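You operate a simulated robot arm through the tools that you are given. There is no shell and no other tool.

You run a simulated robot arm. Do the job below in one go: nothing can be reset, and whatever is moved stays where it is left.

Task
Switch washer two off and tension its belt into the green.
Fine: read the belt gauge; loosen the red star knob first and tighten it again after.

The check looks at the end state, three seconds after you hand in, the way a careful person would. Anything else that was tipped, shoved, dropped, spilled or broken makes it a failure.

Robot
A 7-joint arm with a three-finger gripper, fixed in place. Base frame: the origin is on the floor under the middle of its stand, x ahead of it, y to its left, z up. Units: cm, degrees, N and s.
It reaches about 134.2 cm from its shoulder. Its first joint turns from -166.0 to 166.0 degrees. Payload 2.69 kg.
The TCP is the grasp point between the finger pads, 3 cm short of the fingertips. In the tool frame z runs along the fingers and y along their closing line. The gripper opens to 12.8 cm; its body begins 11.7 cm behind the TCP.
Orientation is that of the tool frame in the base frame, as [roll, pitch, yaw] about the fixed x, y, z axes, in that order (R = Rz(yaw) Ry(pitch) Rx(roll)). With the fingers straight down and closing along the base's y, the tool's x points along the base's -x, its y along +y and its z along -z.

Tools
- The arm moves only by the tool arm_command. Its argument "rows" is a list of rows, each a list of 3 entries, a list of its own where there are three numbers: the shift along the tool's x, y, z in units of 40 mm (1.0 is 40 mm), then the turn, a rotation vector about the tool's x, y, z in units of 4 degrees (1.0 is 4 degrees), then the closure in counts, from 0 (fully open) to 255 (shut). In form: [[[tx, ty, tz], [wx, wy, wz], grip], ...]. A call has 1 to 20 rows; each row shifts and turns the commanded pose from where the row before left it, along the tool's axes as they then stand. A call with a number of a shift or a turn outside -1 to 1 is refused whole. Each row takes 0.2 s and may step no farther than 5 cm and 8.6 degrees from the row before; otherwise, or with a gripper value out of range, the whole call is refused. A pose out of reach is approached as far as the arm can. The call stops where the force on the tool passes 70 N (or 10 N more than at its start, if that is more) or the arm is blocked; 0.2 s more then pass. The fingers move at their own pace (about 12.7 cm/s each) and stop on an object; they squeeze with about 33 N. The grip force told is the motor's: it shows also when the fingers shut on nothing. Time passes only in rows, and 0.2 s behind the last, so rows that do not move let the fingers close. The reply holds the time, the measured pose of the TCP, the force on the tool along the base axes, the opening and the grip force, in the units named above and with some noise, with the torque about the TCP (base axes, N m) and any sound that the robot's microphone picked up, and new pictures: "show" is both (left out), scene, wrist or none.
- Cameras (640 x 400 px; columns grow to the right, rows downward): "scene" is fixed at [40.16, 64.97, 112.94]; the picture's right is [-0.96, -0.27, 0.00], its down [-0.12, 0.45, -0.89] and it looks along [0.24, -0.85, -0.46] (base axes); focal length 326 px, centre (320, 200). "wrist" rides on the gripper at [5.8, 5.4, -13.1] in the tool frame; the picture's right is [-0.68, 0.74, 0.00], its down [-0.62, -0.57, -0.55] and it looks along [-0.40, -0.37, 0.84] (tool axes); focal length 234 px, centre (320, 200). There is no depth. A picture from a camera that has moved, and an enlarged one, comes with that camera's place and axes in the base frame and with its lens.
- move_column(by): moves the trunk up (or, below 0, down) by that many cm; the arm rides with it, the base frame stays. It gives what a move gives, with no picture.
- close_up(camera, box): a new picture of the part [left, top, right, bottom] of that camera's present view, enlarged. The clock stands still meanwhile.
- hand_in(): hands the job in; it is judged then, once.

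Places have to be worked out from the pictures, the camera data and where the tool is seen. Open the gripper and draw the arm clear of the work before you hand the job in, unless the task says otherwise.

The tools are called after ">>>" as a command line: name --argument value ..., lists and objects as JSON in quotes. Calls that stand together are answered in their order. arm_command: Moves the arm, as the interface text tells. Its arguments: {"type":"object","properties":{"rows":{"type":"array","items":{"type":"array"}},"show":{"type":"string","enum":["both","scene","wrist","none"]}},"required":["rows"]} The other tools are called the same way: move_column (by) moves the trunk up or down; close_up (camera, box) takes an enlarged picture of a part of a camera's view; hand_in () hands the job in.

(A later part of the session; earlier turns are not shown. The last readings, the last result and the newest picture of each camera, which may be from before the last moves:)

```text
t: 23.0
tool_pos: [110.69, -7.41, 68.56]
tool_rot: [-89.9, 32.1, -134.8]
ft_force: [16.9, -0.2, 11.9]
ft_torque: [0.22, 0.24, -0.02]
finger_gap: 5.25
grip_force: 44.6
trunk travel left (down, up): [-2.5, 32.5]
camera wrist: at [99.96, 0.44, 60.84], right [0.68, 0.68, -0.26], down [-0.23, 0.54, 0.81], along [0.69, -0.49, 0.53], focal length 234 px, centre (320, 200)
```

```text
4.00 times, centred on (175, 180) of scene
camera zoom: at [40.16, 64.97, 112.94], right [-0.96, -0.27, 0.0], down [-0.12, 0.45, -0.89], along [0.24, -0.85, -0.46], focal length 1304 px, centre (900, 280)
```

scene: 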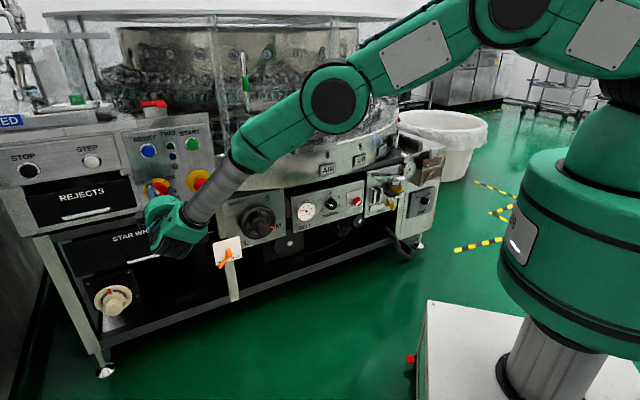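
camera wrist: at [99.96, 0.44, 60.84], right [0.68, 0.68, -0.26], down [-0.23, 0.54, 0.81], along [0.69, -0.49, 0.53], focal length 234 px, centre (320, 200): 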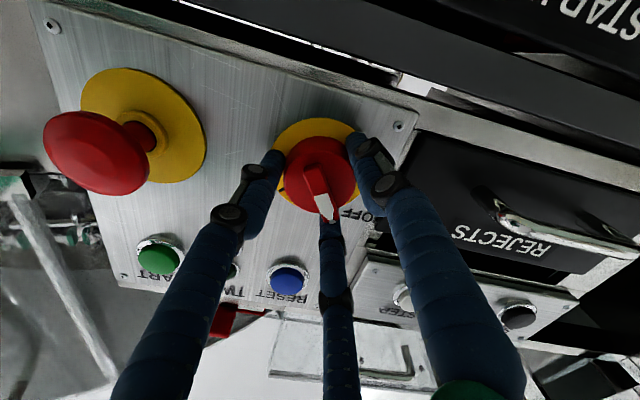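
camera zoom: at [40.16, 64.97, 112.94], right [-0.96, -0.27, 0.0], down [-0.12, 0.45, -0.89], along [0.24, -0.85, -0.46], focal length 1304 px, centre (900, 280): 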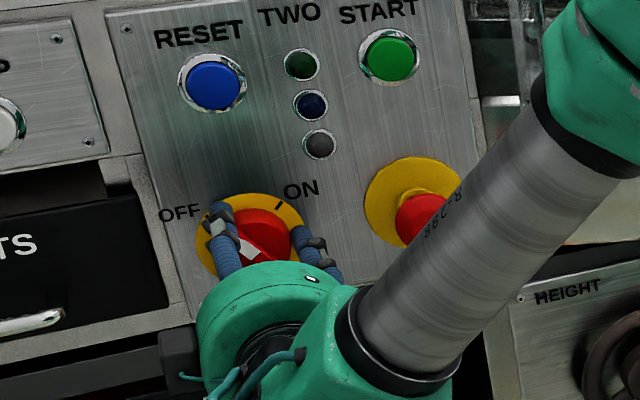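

Turned 80° so far; the panel lamps are dark and the axial torque is nearly zero. My tick geometry gives 80–84° between ON and OFF, so I nudge another 4° and watch for a stop.

>>> arm_command --rows '[[[0, 0, 0], [0, 0, -1], 255], [[0, 0, 0], [0, 0, 0], 255]]' --show "wrist"

>>> close_up --camera "wrist" --box '[220, 90, 420, 240]'

```text
t: 23.6
tool_pos: [110.77, -7.39, 68.66]
tool_rot: [-89.9, 28.3, -134.9]
ft_force: [13.5, 0.1, 12.9]
ft_torque: [0.2, 0.18, -0.04]
finger_gap: 5.24
grip_force: 45.0
trunk travel left (down, up): [-2.5, 32.5]
camera wrist: at [99.59, 0.07, 61.0], right [0.67, 0.67, -0.33], down [-0.19, 0.58, 0.79], along [0.72, -0.46, 0.52], focal length 234 px, centre (320, 200)
```

wrist: 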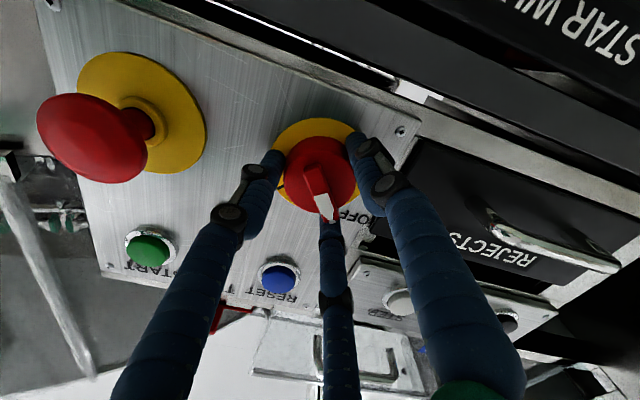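

```text
2.67 times, centred on (320, 165) of wrist
camera zoom: at [99.59, 0.07, 61.0], right [0.67, 0.67, -0.33], down [-0.19, 0.58, 0.79], along [0.72, -0.46, 0.52], focal length 624 px, centre (320, 293)
```

zoom: 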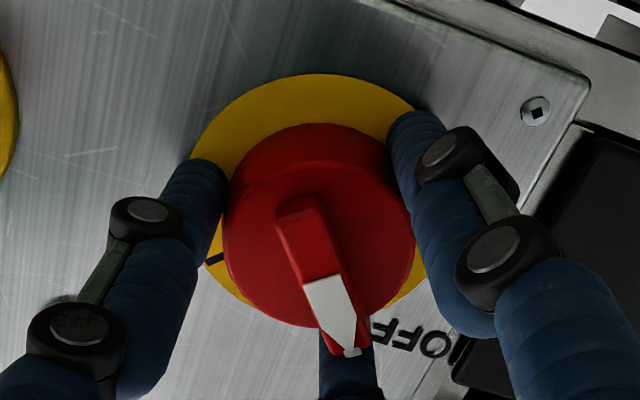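

The knob still follows without resistance at 84°. I open the fingers to look at the bar against the OFF tick.

>>> arm_command --rows '[[[0, 0, 0], [0, 0, 0], 100], [[0, 0, 0], [0, 0, 0], 100], [[0, 0, -0.5], [0, 0, 0], 100], [[0, 0, -0.8], [0, 0, 0], 100], [[0, 0, -0.8], [0, 0, 0], 100], [[0, 0, 0], [0, 0, 0], 100]]' --show "both"

>>> close_up --camera "wrist" --box '[240, 60, 400, 180]'

>>> close_up --camera "scene" --box '[130, 150, 220, 210]'

```text
t: 25.0
tool_pos: [104.62, -1.36, 68.55]
tool_rot: [-90.0, 28.2, -134.8]
ft_force: [0.7, 0.1, -0.2]
ft_torque: [-0.03, 0.02, 0.01]
finger_gap: 7.8
grip_force: 0.1
trunk travel left (down, up): [-2.5, 32.5]
camera wrist: at [93.64, 6.0, 60.95], right [0.67, 0.67, -0.33], down [-0.19, 0.58, 0.79], along [0.72, -0.46, 0.52], focal length 234 px, centre (320, 200)
```

scene: 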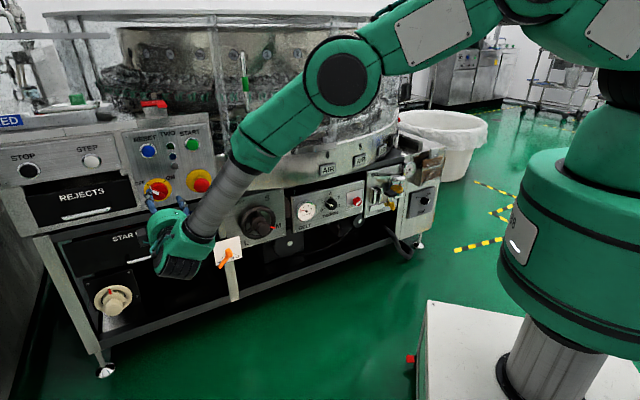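
wrist: 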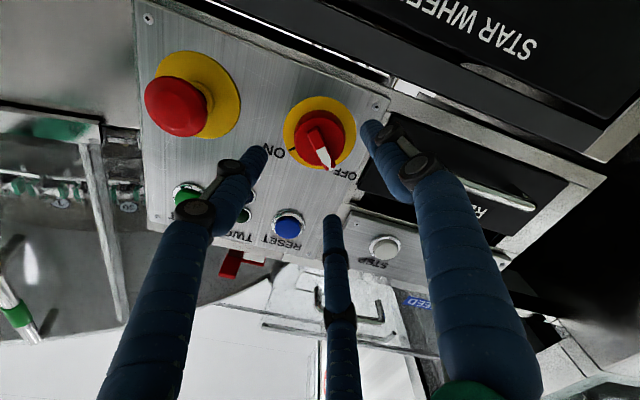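

```text
3.33 times, centred on (320, 120) of wrist
camera zoom: at [93.64, 6.0, 60.95], right [0.67, 0.67, -0.33], down [-0.19, 0.58, 0.79], along [0.72, -0.46, 0.52], focal length 781 px, centre (320, 467)
```

zoom: 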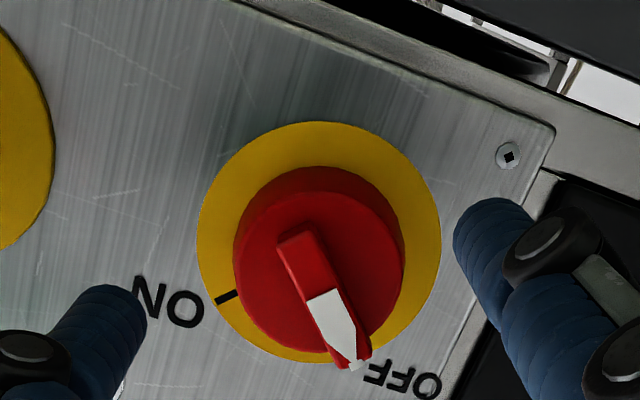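

```text
6.67 times, centred on (175, 180) of scene
camera zoom: at [40.16, 64.97, 112.94], right [-0.96, -0.27, 0.0], down [-0.12, 0.45, -0.89], along [0.24, -0.85, -0.46], focal length 2173 px, centre (1287, 333)
```

zoom: 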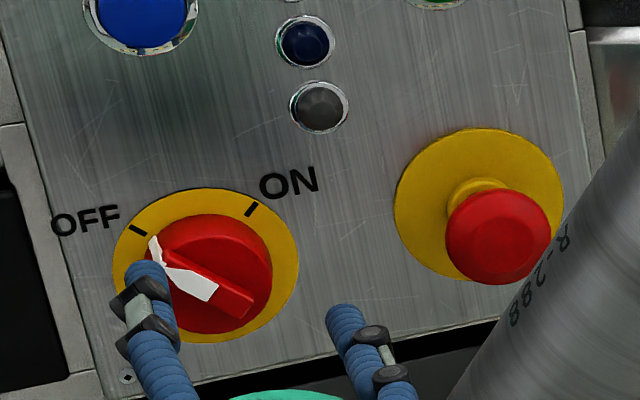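

The bar now measures about 42° left of vertical, in line with the OFF tick, and the lamp is out. Next I back off a little and travel right along the panel toward the star knob, at a standoff that clears the stop button and handwheel.

>>> arm_command --rows '[[[0, 0, -0.6], [0, 0, 0], 100], [[0, 0, -0.6], [0, 0, 0], 100], [[0.934, -0.208, 0], [0, 0, 0], 100], [[0.934, -0.208, 0], [0, 0, 0], 100], [[0.934, -0.208, 0], [0, 0, 0], 100], [[0.934, -0.208, 0], [0, 0, 0], 100], [[0.934, -0.208, 0], [0, 0, 0], 100], [[0.934, -0.208, 0], [0, 0, 0], 100], [[0.934, -0.208, 0], [0, 0, 0], 100], [[0.934, -0.208, 0], [0, 0, 0], 100], [[0.934, -0.208, 0], [0, 0, 0], 100], [[0, 0, 0], [0, 0, 0], 100]]' --show "both"

>>> close_up --camera "scene" --box '[110, 120, 240, 220]'

```text
t: 27.6
tool_pos: [77.75, -21.66, 59.19]
tool_rot: [-89.9, 28.2, -134.9]
ft_force: [-0.7, -1.0, -1.0]
ft_torque: [0.03, -0.02, 0.0]
finger_gap: 7.77
grip_force: 0.1
trunk travel left (down, up): [-2.5, 32.5]
camera wrist: at [66.71, -14.13, 51.57], right [0.67, 0.67, -0.33], down [-0.19, 0.58, 0.79], along [0.72, -0.46, 0.52], focal length 234 px, centre (320, 200)
```

scene: 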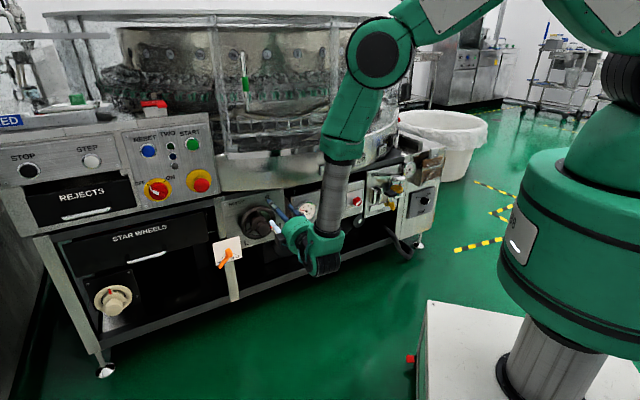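
wrist: 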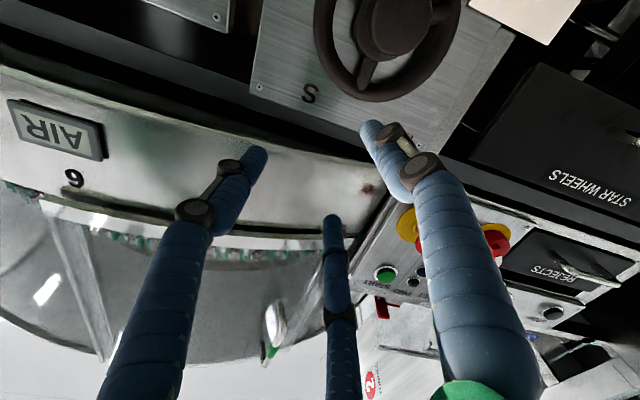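

```text
4.00 times, centred on (175, 170) of scene
camera zoom: at [40.16, 64.97, 112.94], right [-0.96, -0.27, 0.0], down [-0.12, 0.45, -0.89], along [0.24, -0.85, -0.46], focal length 1304 px, centre (900, 320)
```

zoom: 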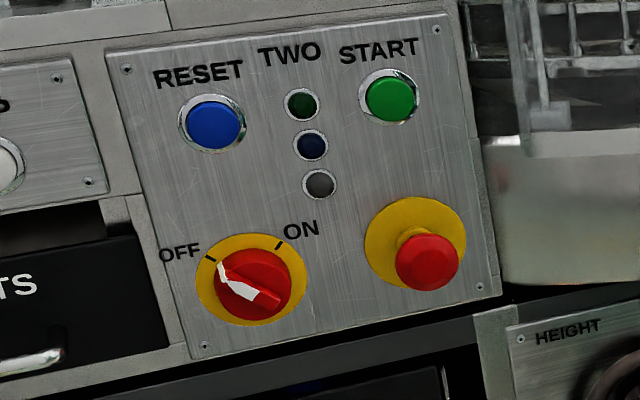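

The switch reads OFF with the lamps dark. I zoom in tight to check the pointer's alignment with the OFF tick.

>>> close_up --camera "scene" --box '[142, 170, 182, 208]'

>>> close_up --camera "scene" --box '[340, 170, 400, 230]'

```text
10.53 times, centred on (162, 189) of scene
camera zoom: at [40.16, 64.97, 112.94], right [-0.96, -0.27, 0.0], down [-0.12, 0.45, -0.89], along [0.24, -0.85, -0.46], focal length 3431 px, centre (1983, 316)
```

zoom: 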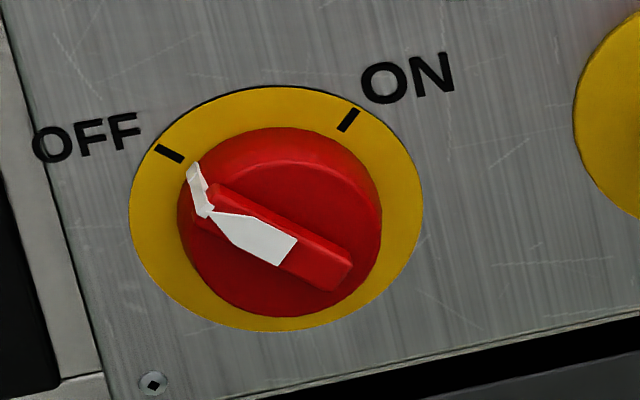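

```text
6.67 times, centred on (370, 200) of scene
camera zoom: at [40.16, 64.97, 112.94], right [-0.96, -0.27, 0.0], down [-0.12, 0.45, -0.89], along [0.24, -0.85, -0.46], focal length 2173 px, centre (-13, 200)
```

zoom: 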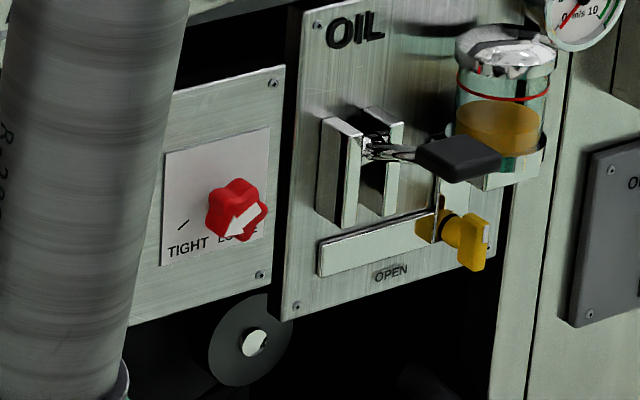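

The pointer's side mark lines up radially with the OFF tick, so washer two is off. I continue right and down to a standoff in front of the star knob.

>>> arm_command --rows '[[[0.934, -0.208, 0], [0, 0, 0], 100], [[0.934, -0.208, 0], [0, 0, 0], 100], [[0.934, -0.208, 0], [0, 0, 0], 100], [[0.934, -0.208, 0], [0, 0, 0], 100], [[0.934, -0.208, 0], [0, 0, 0], 100], [[0.934, -0.208, 0], [0, 0, 0], 100], [[0.934, -0.208, -0.1], [0, 0, 0], 100], [[0.934, -0.208, -0.2], [0, 0, 0], 100], [[0.934, -0.208, -0.2], [0, 0, 0], 100], [[0.934, -0.208, -0.2], [0, 0, 0], 100], [[0, 0, 0], [0, 0, 0], 100]]' --show "both"

```text
t: 30.0
tool_pos: [59.24, -39.89, 51.69]
tool_rot: [-89.9, 28.3, -134.9]
ft_force: [1.0, -0.4, -0.3]
ft_torque: [-0.02, -0.01, 0.03]
finger_gap: 7.79
grip_force: 0.0
out of reach, approached as far as the arm can: row 8, 9, 10
trunk travel left (down, up): [-2.5, 32.5]
camera wrist: at [48.16, -32.44, 44.07], right [0.67, 0.67, -0.33], down [-0.19, 0.58, 0.79], along [0.72, -0.46, 0.52], focal length 234 px, centre (320, 200)
```

scene: 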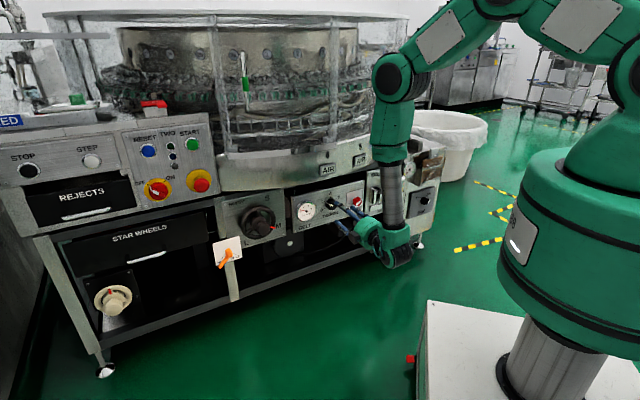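
wrist: 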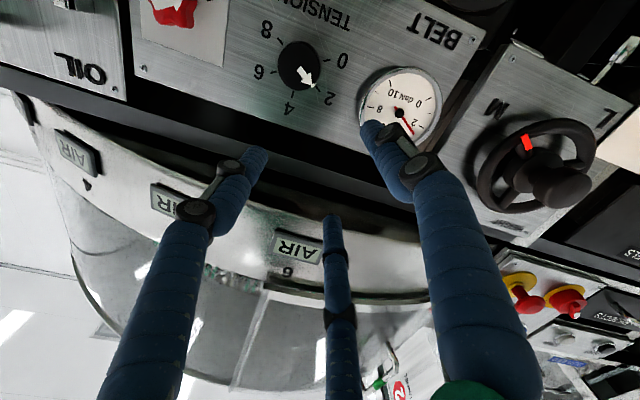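

The arm ran out of reach because the wrist is folded too close to the base at p≈70. Re-triangulating puts the lower panel near p≈88, the star knob near s≈-3, z≈45.5, and the tension knob at s≈9.4, z≈46.4. I move 6 cm toward the panel first, then sideways and down.

>>> arm_command --rows '[[[0, 0, 0.75], [0, 0, 0], 100], [[0, 0, 0.75], [0, 0, 0], 100], [[0.8, -0.13, 0], [0, 0, 0], 100], [[0.8, -0.13, 0], [0, 0, 0], 100], [[0.8, -0.13, 0], [0, 0, 0], 100], [[0.8, -0.13, 0], [0, 0, 0], 100], [[0.8, -0.13, 0], [0, 0, 0], 100], [[0, 0, 0], [0, 0, 0], 100]]' --show "both"

```text
t: 31.8
tool_pos: [62.66, -44.15, 50.29]
tool_rot: [-90.0, 28.2, -136.2]
ft_force: [-0.4, 0.2, -1.0]
ft_torque: [0.01, 0.01, 0.01]
finger_gap: 7.78
grip_force: 0.2
out of reach, approached as far as the arm can: row 1, 3, 4, 5, 6, 7
trunk travel left (down, up): [-2.5, 32.5]
camera wrist: at [51.72, -36.5, 42.83], right [0.68, 0.65, -0.33], down [-0.18, 0.59, 0.79], along [0.71, -0.48, 0.52], focal length 234 px, centre (320, 200)
```

scene: 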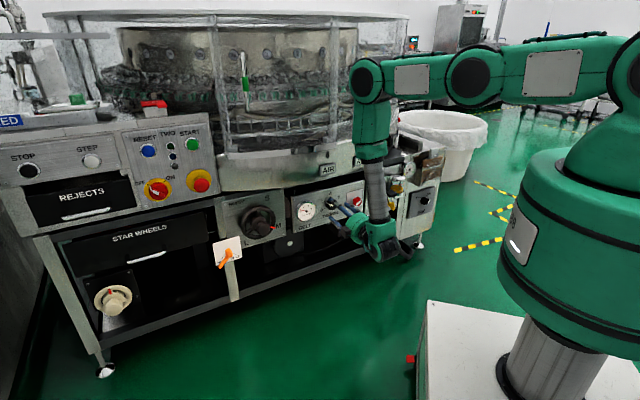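
wrist: 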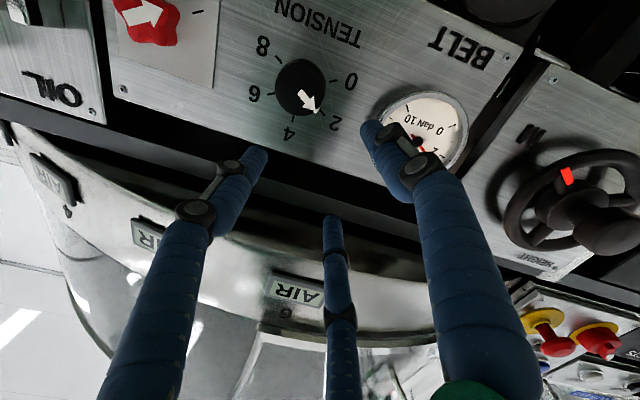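

The arm is still short of reach at s=13, z=50, although orientation holds, so some joint limit is near. I roll the wrist in the negative direction by about 60° at this safe standoff. That frees the last joint, and loosening turns the same way later.

>>> arm_command --rows '[[[0, 0, 0], [0, 0, -1], 100], [[0, 0, 0], [0, 0, -1], 100], [[0, 0, 0], [0, 0, -1], 100], [[0, 0, 0], [0, 0, -1], 100], [[0, 0, 0], [0, 0, -1], 100], [[0, 0, 0], [0, 0, -1], 100], [[0, 0, 0], [0, 0, -1], 100], [[0, 0, 0], [0, 0, -1], 100], [[0, 0, 0], [0, 0, -1], 100], [[0, 0, 0], [0, 0, -1], 100], [[0, 0, 0], [0, 0, -1], 100], [[0, 0, 0], [0, 0, -1], 100]]' --show "both"

```text
t: 34.4
tool_pos: [63.2, -43.21, 50.45]
tool_rot: [-89.9, -19.8, -135.5]
ft_force: [-0.2, -0.2, -0.2]
ft_torque: [-0.01, -0.01, 0.0]
finger_gap: 7.77
grip_force: 0.0
out of reach, approached as far as the arm can: row 1
trunk travel left (down, up): [-2.5, 32.5]
camera wrist: at [48.74, -38.95, 47.35], right [0.28, 0.27, -0.92], down [0.17, 0.93, 0.32], along [0.95, -0.24, 0.21], focal length 234 px, centre (320, 200)
```

scene: 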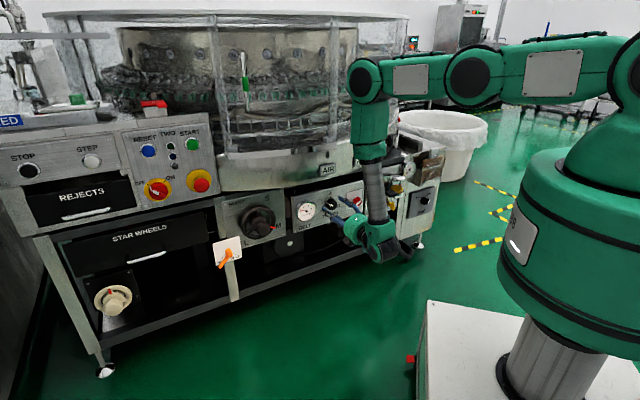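
wrist: 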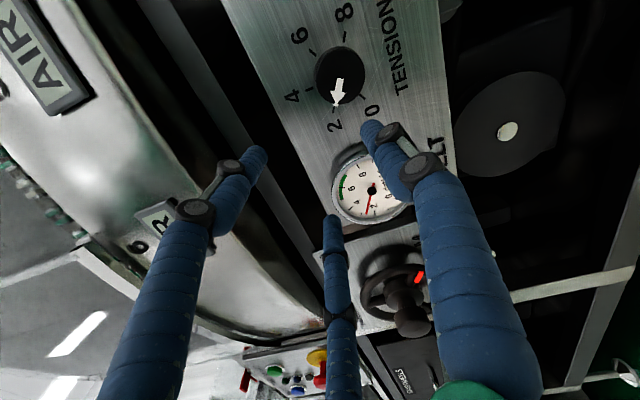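

The roll went through cleanly and the wrist view shows the gauge and tension scale well. I test a sideways step of 8 cm to the right to see whether reach has improved.

>>> arm_command --rows '[[[0.75, 0.27, 0], [0, 0, 0], 100], [[0.75, 0.27, 0], [0, 0, 0], 100], [[0.4, 0.14, 0], [0, 0, 0], 100], [[0, 0, 0], [0, 0, 0], 100]]' --show "scene"

>>> close_up --camera "wrist" --box '[0, 0, 640, 400]'

```text
t: 35.4
tool_pos: [61.73, -43.14, 50.55]
tool_rot: [-89.9, -19.9, -136.0]
ft_force: [0.5, 0.1, 0.2]
ft_torque: [0.02, 0.01, 0.02]
finger_gap: 7.77
grip_force: 0.1
out of reach, approached as far as the arm can: row 1, 2, 3
trunk travel left (down, up): [-2.5, 32.5]
```

scene: 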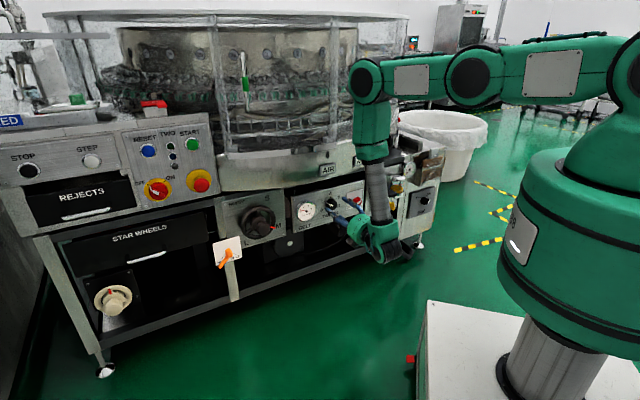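

```text
1.00 times, centred on (320, 200) of wrist (not enlarged: the box is as wide or as high as the picture)
camera zoom: at [47.47, -38.85, 47.38], right [0.28, 0.27, -0.92], down [0.17, 0.93, 0.32], along [0.94, -0.25, 0.21], focal length 234 px, centre (320, 200)
```

zoom: 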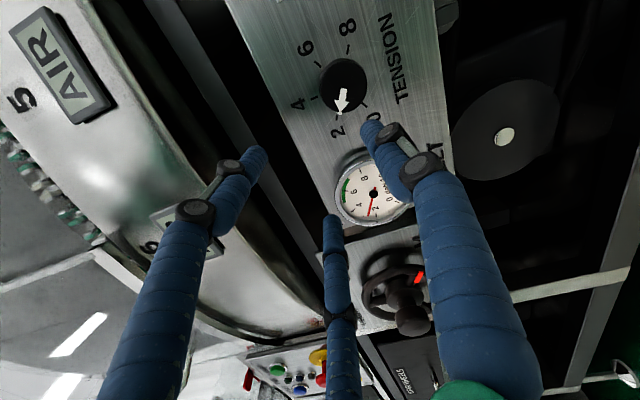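

Both stuck poses have the tool heading about 15° from the arm's azimuth. That fits a forearm-roll limit at ±166°, with the wrist in a flipped configuration. I'll unflip it in open space: raise and retract, tilt the tool down and past vertical, swing it round, then come back up. The first step is up and back.

>>> arm_command --rows '[[[0.339, -0.941, -0.4], [0, 0, 0], 100], [[0.339, -0.941, -0.4], [0, 0, 0], 100], [[0.339, -0.941, -0.4], [0, 0, 0], 100], [[0.339, -0.941, -0.4], [0, 0, 0], 100], [[0.339, -0.941, -0.4], [0, 0, 0], 100], [[0.339, -0.941, -0.2], [0, 0, 0], 100], [[0, 0, 0], [0, 0, 0], 100]]' --show "scene"

```text
t: 37.0
tool_pos: [55.57, -37.19, 74.52]
tool_rot: [-90.0, -19.8, -135.1]
ft_force: [0.8, -0.6, -0.4]
ft_torque: [0.0, 0.04, 0.02]
finger_gap: 7.78
grip_force: 0.1
trunk travel left (down, up): [-2.5, 32.5]
```

scene: 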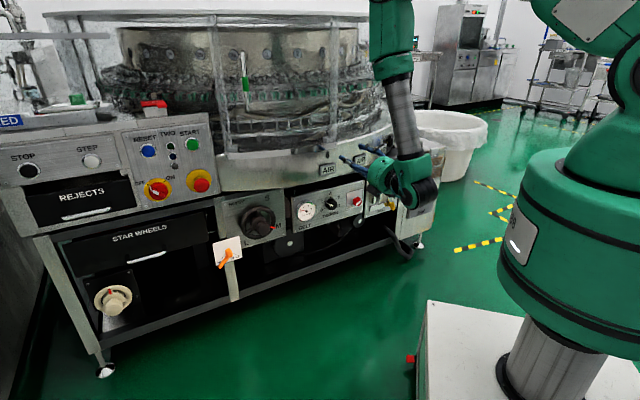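

Raised to z=74.5 with the wrist clear of the machine. Now I tilt the tool downward by 85° about a pivot behind the TCP.

>>> arm_command --rows '[[[-0.075, 0.21, 0], [-1, -0.36, 0], 100], [[-0.075, 0.21, 0], [-1, -0.36, 0], 100], [[-0.075, 0.21, 0], [-1, -0.36, 0], 100], [[-0.075, 0.21, 0], [-1, -0.36, 0], 100], [[-0.075, 0.21, 0], [-1, -0.36, 0], 100], [[-0.075, 0.21, 0], [-1, -0.36, 0], 100], [[-0.075, 0.21, 0], [-1, -0.36, 0], 100], [[-0.075, 0.21, 0], [-1, -0.36, 0], 100], [[-0.075, 0.21, 0], [-1, -0.36, 0], 100], [[-0.075, 0.21, 0], [-1, -0.36, 0], 100], [[-0.075, 0.21, 0], [-1, -0.36, 0], 100], [[-0.075, 0.21, 0], [-1, -0.36, 0], 100], [[-0.075, 0.21, 0], [-1, -0.36, 0], 100], [[-0.075, 0.21, 0], [-1, -0.36, 0], 100], [[-0.075, 0.21, 0], [-1, -0.36, 0], 100], [[-0.075, 0.21, 0], [-1, -0.36, 0], 100], [[-0.075, 0.21, 0], [-1, -0.36, 0], 100], [[-0.075, 0.21, 0], [-1, -0.36, 0], 100], [[-0.075, 0.21, 0], [-1, -0.36, 0], 100], [[-0.075, 0.21, 0], [-1, -0.36, 0], 100]]' --show "scene"

```text
t: 41.2
tool_pos: [47.89, -29.43, 61.74]
tool_rot: [-175.8, -1.6, -115.2]
ft_force: [-1.7, 1.3, -4.4]
ft_torque: [-0.18, -0.25, 0.0]
finger_gap: 7.78
grip_force: 0.1
trunk travel left (down, up): [-2.5, 32.5]
```

scene: 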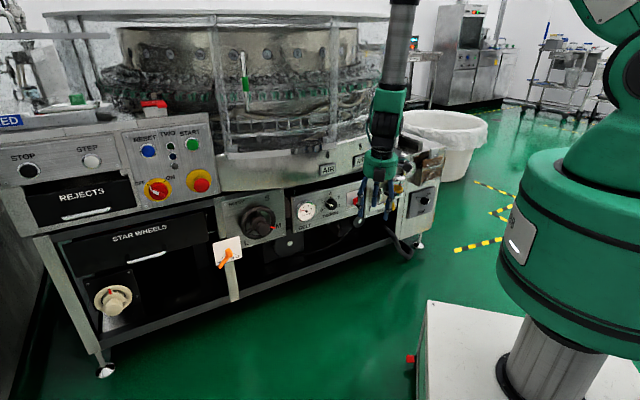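

The tool is nearly vertical now. I continue the tilt past vertical by another 30°, in line with my plan to carry the wrist joint through zero.

>>> arm_command --rows '[[[-0.075, 0.21, 0], [-1, -0.36, 0], 100], [[-0.075, 0.21, 0], [-1, -0.36, 0], 100], [[-0.075, 0.21, 0], [-1, -0.36, 0], 100], [[-0.075, 0.21, 0], [-1, -0.36, 0], 100], [[-0.075, 0.21, 0], [-1, -0.36, 0], 100], [[-0.075, 0.21, 0], [-1, -0.36, 0], 100], [[-0.075, 0.21, 0], [-1, -0.36, 0], 100]]' --show "both"

```text
t: 42.8
tool_pos: [34.02, -18.3, 55.33]
tool_rot: [156.5, 8.3, -116.9]
ft_force: [0.2, 0.1, 0.7]
ft_torque: [-0.04, 0.01, -0.02]
finger_gap: 7.78
grip_force: 0.0
out of reach, approached as far as the arm can: row 1, 2, 3, 4, 5, 6, 7
trunk travel left (down, up): [-2.5, 32.5]
camera wrist: at [30.76, -25.39, 68.27], right [-0.32, 0.87, 0.39], down [0.91, 0.17, 0.36], along [0.25, 0.47, -0.85], focal length 234 px, centre (320, 200)
```

scene: 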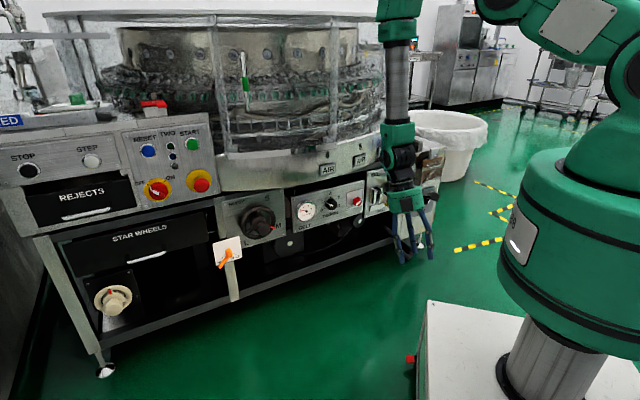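
wrist: 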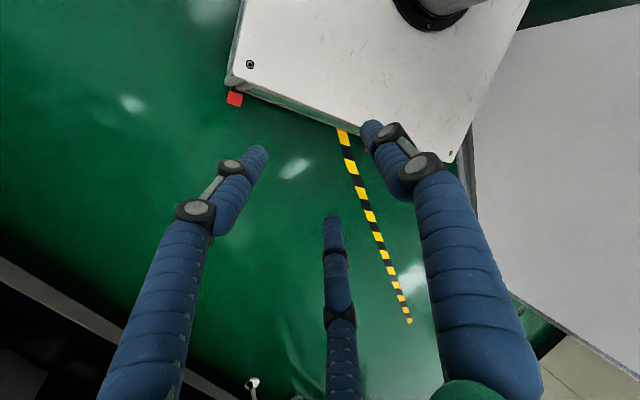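

The tool now points 25° back toward the robot, but the arm has folded close to its base. I move the wrist outward and up first, to get free room for the swing.

>>> arm_command --rows '[[[0.22, -0.61, -0.53], [0, 0, 0], 100], [[0.22, -0.61, -0.53], [0, 0, 0], 100], [[0.22, -0.61, -0.53], [0, 0, 0], 100], [[0.2, -0.5, -0.5], [0, 0, 0], 100], [[0, 0, 0], [0, 0, 0], 100]]' --show "scene"

```text
t: 44.0
tool_pos: [34.1, -18.38, 55.18]
tool_rot: [156.7, 8.1, -116.9]
ft_force: [0.4, -0.3, 0.5]
ft_torque: [-0.02, 0.01, 0.0]
finger_gap: 7.78
grip_force: 0.1
out of reach, approached as far as the arm can: row 1, 2, 3, 4
trunk travel left (down, up): [-2.5, 32.5]
```

scene: 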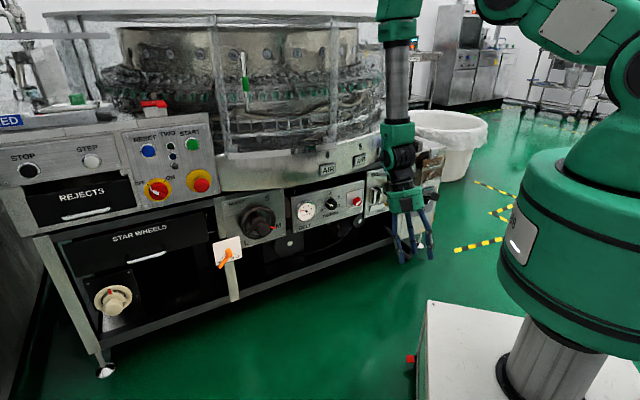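

The arm is pinned here too, so one wrist joint seems limited to a one-sided range. I look at the arm's structure in the scene picture to work out a usable posture.

>>> close_up --camera "scene" --box '[360, 0, 640, 280]'

>>> close_up --camera "scene" --box '[360, 0, 460, 270]'

```text
1.43 times, centred on (500, 140) of scene
camera zoom: at [40.16, 64.97, 112.94], right [-0.96, -0.27, 0.0], down [-0.12, 0.45, -0.89], along [0.24, -0.85, -0.46], focal length 466 px, centre (63, 286)
```

zoom: 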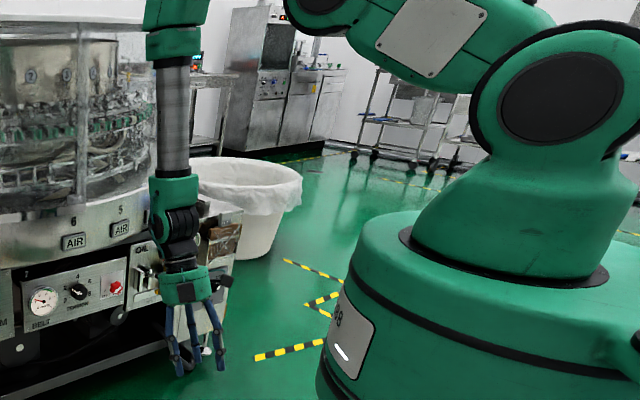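

```text
1.48 times, centred on (410, 135) of scene
camera zoom: at [40.16, 64.97, 112.94], right [-0.96, -0.27, 0.0], down [-0.12, 0.45, -0.89], along [0.24, -0.85, -0.46], focal length 483 px, centre (187, 296)
```

zoom: 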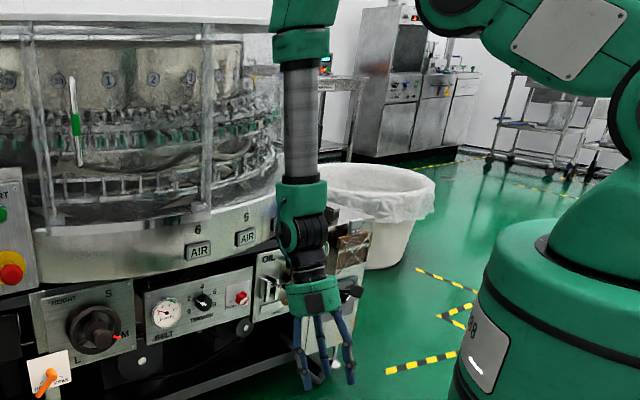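

The enlarged picture can show slightly beyond the frame edge, so I use a wide, short box at the top to see the upper arm and elbow.

>>> close_up --camera "scene" --box '[300, 0, 640, 10]'

>>> close_up --camera "scene" --box '[0, 0, 640, 10]'

```text
1.88 times, centred on (470, 5) of scene
camera zoom: at [40.16, 64.97, 112.94], right [-0.96, -0.27, 0.0], down [-0.12, 0.45, -0.89], along [0.24, -0.85, -0.46], focal length 614 px, centre (38, 567)
```

zoom: 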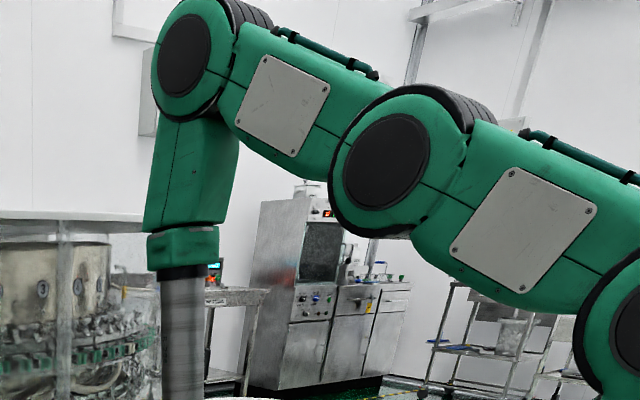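

```text
1.00 times, centred on (320, 5) of scene (not enlarged: the box is as wide or as high as the picture)
camera zoom: at [40.16, 64.97, 112.94], right [-0.96, -0.27, 0.0], down [-0.12, 0.45, -0.89], along [0.24, -0.85, -0.46], focal length 326 px, centre (320, 395)
```

zoom: 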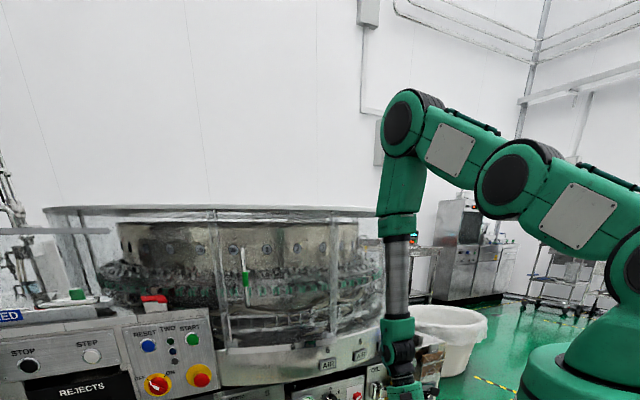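

Now the structure is clear: three parallel pitch joints (shoulder, A, B), then forearm roll, wrist pitch and tool roll. The sticking is the forearm-roll limit only. So I swing the tool clockwise (seen from above) about the wrist, which is the free direction of that joint.

>>> arm_command --rows '[[[-0.152, -0.056, 0], [0.159, -0.435, 1.0], 100], [[-0.152, -0.056, 0], [0.159, -0.435, 1.0], 100], [[-0.152, -0.056, 0], [0.159, -0.435, 1.0], 100], [[-0.152, -0.056, 0], [0.159, -0.435, 1.0], 100], [[-0.152, -0.056, 0], [0.159, -0.435, 1.0], 100], [[-0.152, -0.056, 0], [0.159, -0.435, 1.0], 100], [[-0.152, -0.056, 0], [0.159, -0.435, 1.0], 100], [[-0.152, -0.056, 0], [0.159, -0.435, 1.0], 100], [[-0.152, -0.056, 0], [0.159, -0.435, 1.0], 100], [[-0.152, -0.056, 0], [0.159, -0.435, 1.0], 100]]' --show "scene"

```text
t: 46.2
tool_pos: [39.75, -15.81, 55.36]
tool_rot: [156.7, 8.3, -161.0]
ft_force: [-0.4, -0.2, 0.6]
ft_torque: [0.01, 0.02, 0.01]
finger_gap: 7.77
grip_force: 0.1
trunk travel left (down, up): [-2.5, 32.5]
```

scene: 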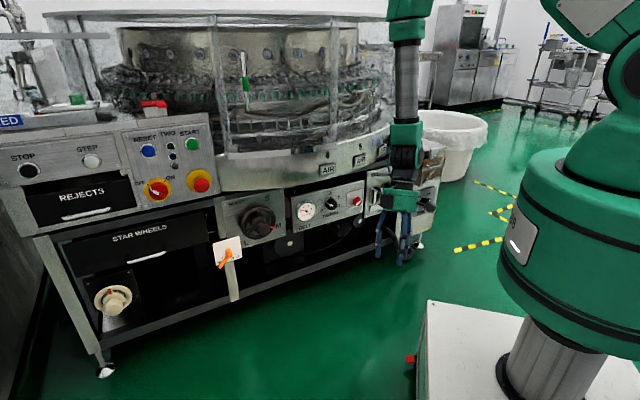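

The swing works with no limit flagged. I continue another 88° the same way.

>>> arm_command --rows '[[[-0.152, -0.056, 0], [0.159, -0.435, 1.0], 100], [[-0.152, -0.056, 0], [0.159, -0.435, 1.0], 100], [[-0.152, -0.056, 0], [0.159, -0.435, 1.0], 100], [[-0.152, -0.056, 0], [0.159, -0.435, 1.0], 100], [[-0.152, -0.056, 0], [0.159, -0.435, 1.0], 100], [[-0.152, -0.056, 0], [0.159, -0.435, 1.0], 100], [[-0.152, -0.056, 0], [0.159, -0.435, 1.0], 100], [[-0.152, -0.056, 0], [0.159, -0.435, 1.0], 100], [[-0.152, -0.056, 0], [0.159, -0.435, 1.0], 100], [[-0.152, -0.056, 0], [0.159, -0.435, 1.0], 100], [[-0.152, -0.056, 0], [0.159, -0.435, 1.0], 100], [[-0.152, -0.056, 0], [0.159, -0.435, 1.0], 100], [[-0.152, -0.056, 0], [0.159, -0.435, 1.0], 100], [[-0.152, -0.056, 0], [0.159, -0.435, 1.0], 100], [[-0.152, -0.056, 0], [0.159, -0.435, 1.0], 100], [[-0.152, -0.056, 0], [0.159, -0.435, 1.0], 100], [[-0.152, -0.056, 0], [0.159, -0.435, 1.0], 100], [[-0.152, -0.056, 0], [0.159, -0.435, 1.0], 100], [[-0.152, -0.056, 0], [0.159, -0.435, 1.0], 100], [[-0.152, -0.056, 0], [0.159, -0.435, 1.0], 100]]' --show "scene"

```text
t: 50.4
tool_pos: [48.61, -23.47, 55.23]
tool_rot: [156.6, 8.5, 110.8]
ft_force: [0.3, 0.8, -0.3]
ft_torque: [0.03, -0.03, -0.02]
finger_gap: 7.76
grip_force: 0.0
trunk travel left (down, up): [-2.5, 32.5]
```

scene: 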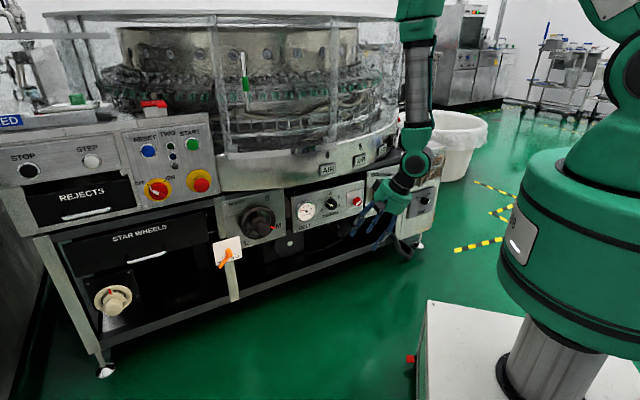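

The tool heading is at about 2°, and I need -45°, so I finish the swing with 47° more.

>>> arm_command --rows '[[[-0.152, -0.056, 0], [0.159, -0.435, 1.0], 100], [[-0.152, -0.056, 0], [0.159, -0.435, 1.0], 100], [[-0.152, -0.056, 0], [0.159, -0.435, 1.0], 100], [[-0.152, -0.056, 0], [0.159, -0.435, 1.0], 100], [[-0.152, -0.056, 0], [0.159, -0.435, 1.0], 100], [[-0.152, -0.056, 0], [0.159, -0.435, 1.0], 100], [[-0.152, -0.056, 0], [0.159, -0.435, 1.0], 100], [[-0.152, -0.056, 0], [0.159, -0.435, 1.0], 100], [[-0.152, -0.056, 0], [0.159, -0.435, 1.0], 100], [[-0.152, -0.056, 0], [0.159, -0.435, 1.0], 100], [[-0.12, -0.045, 0], [0.12, -0.33, 0.75], 100], [[0, 0, 0], [0, 0, 0], 100]]' --show "scene"

```text
t: 53.0
tool_pos: [46.37, -29.78, 55.45]
tool_rot: [156.4, 8.6, 63.4]
ft_force: [0.1, 0.1, -0.4]
ft_torque: [-0.04, -0.01, 0.0]
finger_gap: 7.81
grip_force: 0.0
trunk travel left (down, up): [-2.5, 32.5]
```

scene: 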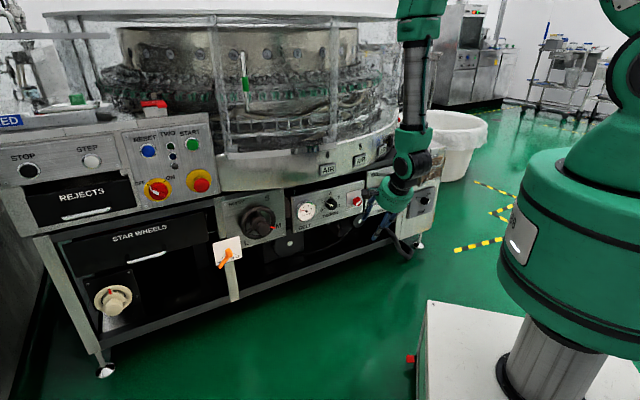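

The heading is now along the panel normal with the tool still 25° off vertical. I tilt it up toward horizontal in this new wrist configuration, half-way first.

>>> arm_command --rows '[[[-0.126, 0.349, 0], [-1, -0.361, 0], 100], [[-0.126, 0.349, 0], [-1, -0.361, 0], 100], [[-0.126, 0.349, 0], [-1, -0.361, 0], 100], [[-0.126, 0.349, 0], [-1, -0.361, 0], 100], [[-0.126, 0.349, 0], [-1, -0.361, 0], 100], [[-0.126, 0.349, 0], [-1, -0.361, 0], 100], [[-0.126, 0.349, 0], [-1, -0.361, 0], 100], [[-0.126, 0.349, 0], [-1, -0.361, 0], 100]]' --show "both"

```text
t: 54.8
tool_pos: [52.82, -36.0, 62.91]
tool_rot: [122.6, 17.3, 55.8]
ft_force: [0.6, 0.0, 0.6]
ft_torque: [0.01, 0.02, 0.0]
finger_gap: 7.77
grip_force: 0.0
trunk travel left (down, up): [-2.5, 32.5]
camera wrist: at [51.12, -24.05, 72.19], right [0.07, -0.6, 0.79], down [-0.99, -0.1, 0.01], along [0.07, -0.79, -0.61], focal length 234 px, centre (320, 200)
```

scene: 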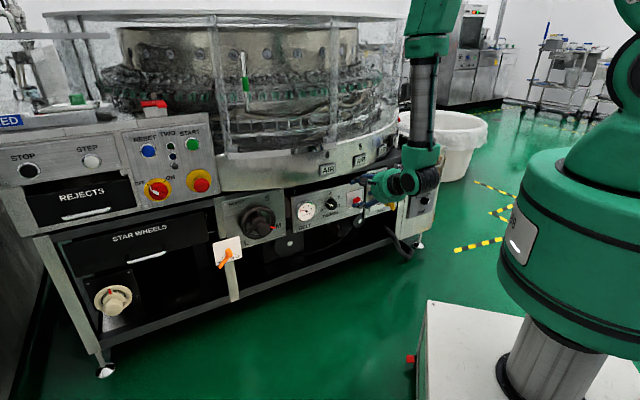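
wrist: 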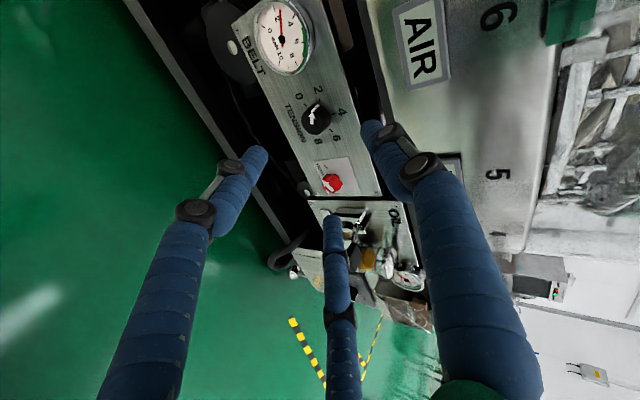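

The tilt continues without any limit. I complete the remaining 31° to horizontal.

>>> arm_command --rows '[[[-0.126, 0.349, 0], [-1, -0.361, 0], 100], [[-0.126, 0.349, 0], [-1, -0.361, 0], 100], [[-0.126, 0.349, 0], [-1, -0.361, 0], 100], [[-0.126, 0.349, 0], [-1, -0.361, 0], 100], [[-0.126, 0.349, 0], [-1, -0.361, 0], 100], [[-0.126, 0.349, 0], [-1, -0.361, 0], 100], [[-0.126, 0.349, 0], [-1, -0.361, 0], 100], [[0, 0, 0], [0, 0, 0], 100]]' --show "both"

```text
t: 56.6
tool_pos: [55.18, -38.24, 72.7]
tool_rot: [91.3, 19.9, 45.8]
ft_force: [0.0, 0.1, -0.7]
ft_torque: [0.01, -0.02, 0.01]
finger_gap: 7.77
grip_force: 0.1
trunk travel left (down, up): [-2.5, 32.5]
camera wrist: at [51.04, -23.89, 75.92], right [-0.25, -0.28, 0.92], down [-0.94, -0.16, -0.31], along [0.24, -0.95, -0.23], focal length 234 px, centre (320, 200)
```

scene: 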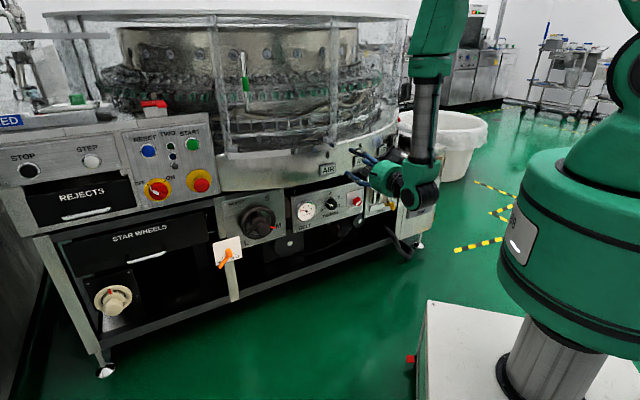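
wrist: 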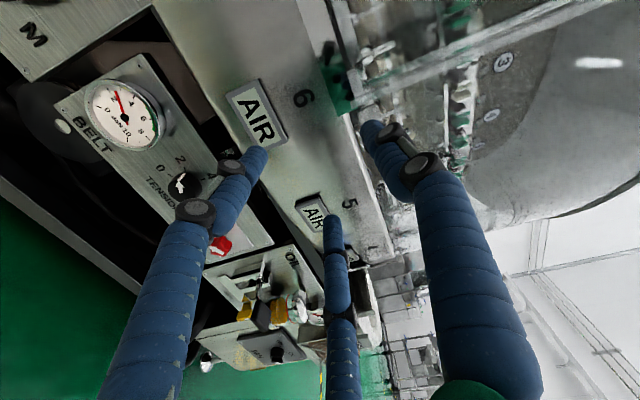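

The wrist is now in the other configuration, with the tool horizontal and the camera upper-left. I level the last degree and move down and right to a standoff in front of the star knob.

>>> arm_command --rows '[[[-0.153, -0.953, 0.25], [-0.3, -0.1, 0], 100], [[-0.153, -0.953, 0.25], [0, 0, 0], 100], [[-0.153, -0.953, 0.25], [0, 0, 0], 100], [[-0.153, -0.953, 0.25], [0, 0, 0], 100], [[-0.153, -0.953, 0.25], [0, 0, 0], 100], [[-0.153, -0.953, 0.25], [0, 0, 0], 100], [[-0.153, -0.953, 0.25], [0, 0, 0], 100], [[0, 0, 0], [0, 0, 0], 100]]' --show "both"

```text
t: 58.4
tool_pos: [50.74, -52.6, 48.96]
tool_rot: [89.9, 20.2, 45.3]
ft_force: [-0.4, -0.2, 0.1]
ft_torque: [0.05, -0.03, 0.02]
finger_gap: 7.79
grip_force: 0.1
trunk travel left (down, up): [-2.5, 32.5]
camera wrist: at [46.7, -38.14, 51.99], right [-0.27, -0.27, 0.92], down [-0.93, -0.17, -0.32], along [0.24, -0.95, -0.21], focal length 234 px, centre (320, 200)
```

scene: 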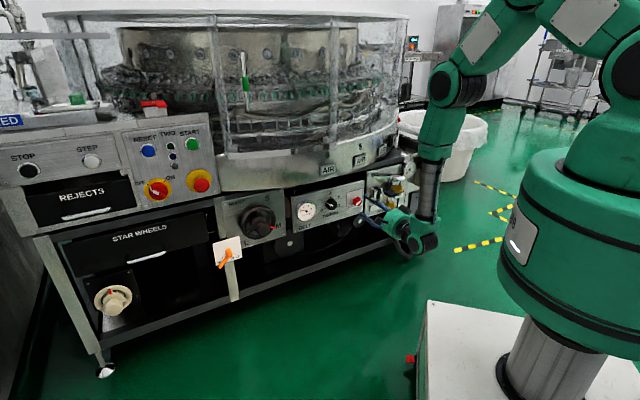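
wrist: 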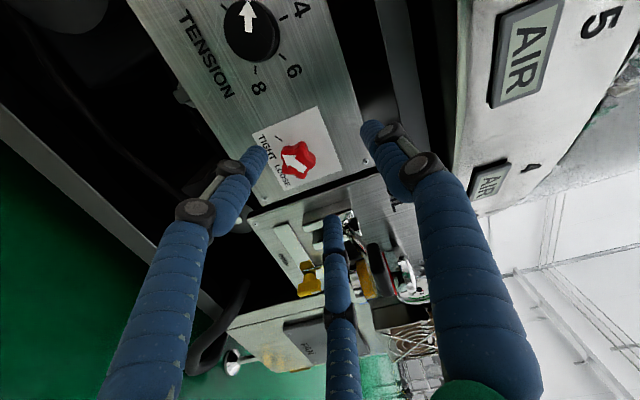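

Now I'm in front of the star knob at s≈-1.3, p≈73, z≈49. I zoom in to read the arrow and the labels and to fix the centre.

>>> close_up --camera "wrist" --box '[230, 100, 370, 210]'

>>> close_up --camera "wrist" --box '[150, 0, 350, 130]'

>>> close_up --camera "scene" --box '[290, 180, 380, 235]'

```text
3.64 times, centred on (300, 155) of wrist
camera zoom: at [46.7, -38.14, 51.99], right [-0.27, -0.27, 0.92], down [-0.93, -0.17, -0.32], along [0.24, -0.95, -0.21], focal length 852 px, centre (393, 364)
```

zoom: 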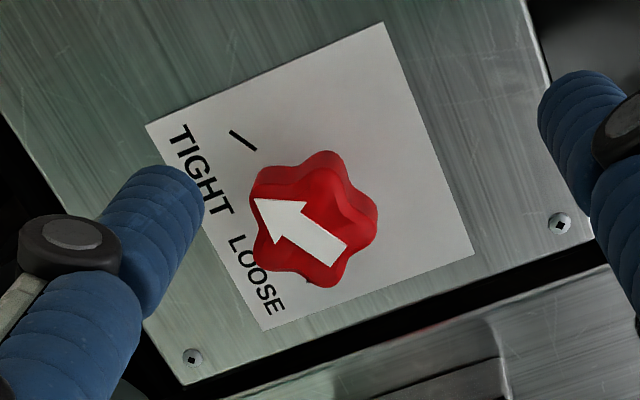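

```text
3.08 times, centred on (250, 65) of wrist
camera zoom: at [46.7, -38.14, 51.99], right [-0.27, -0.27, 0.92], down [-0.93, -0.17, -0.32], along [0.24, -0.95, -0.21], focal length 720 px, centre (535, 615)
```

zoom: 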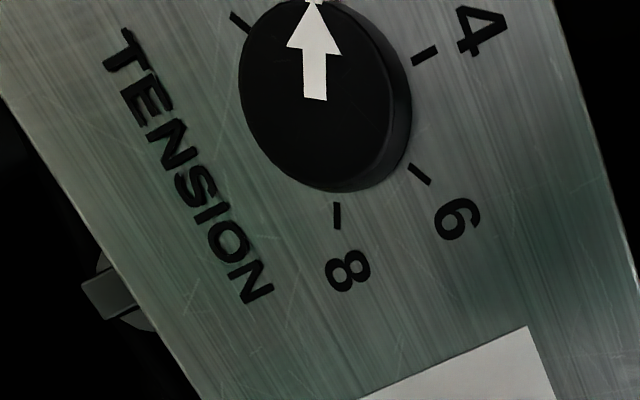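

```text
7.11 times, centred on (335, 208) of scene
camera zoom: at [40.16, 64.97, 112.94], right [-0.96, -0.27, 0.0], down [-0.12, 0.45, -0.89], along [0.24, -0.85, -0.46], focal length 2318 px, centre (213, 147)
```

zoom: 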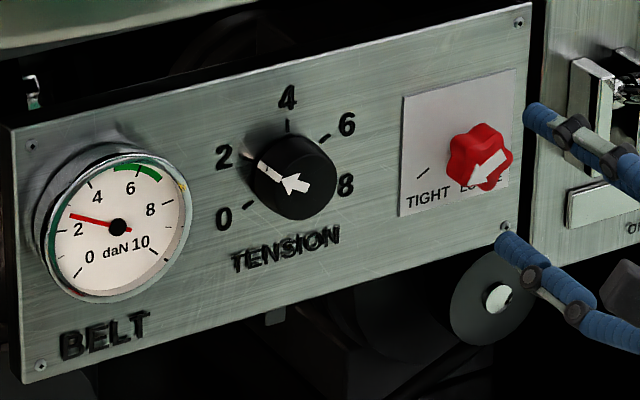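

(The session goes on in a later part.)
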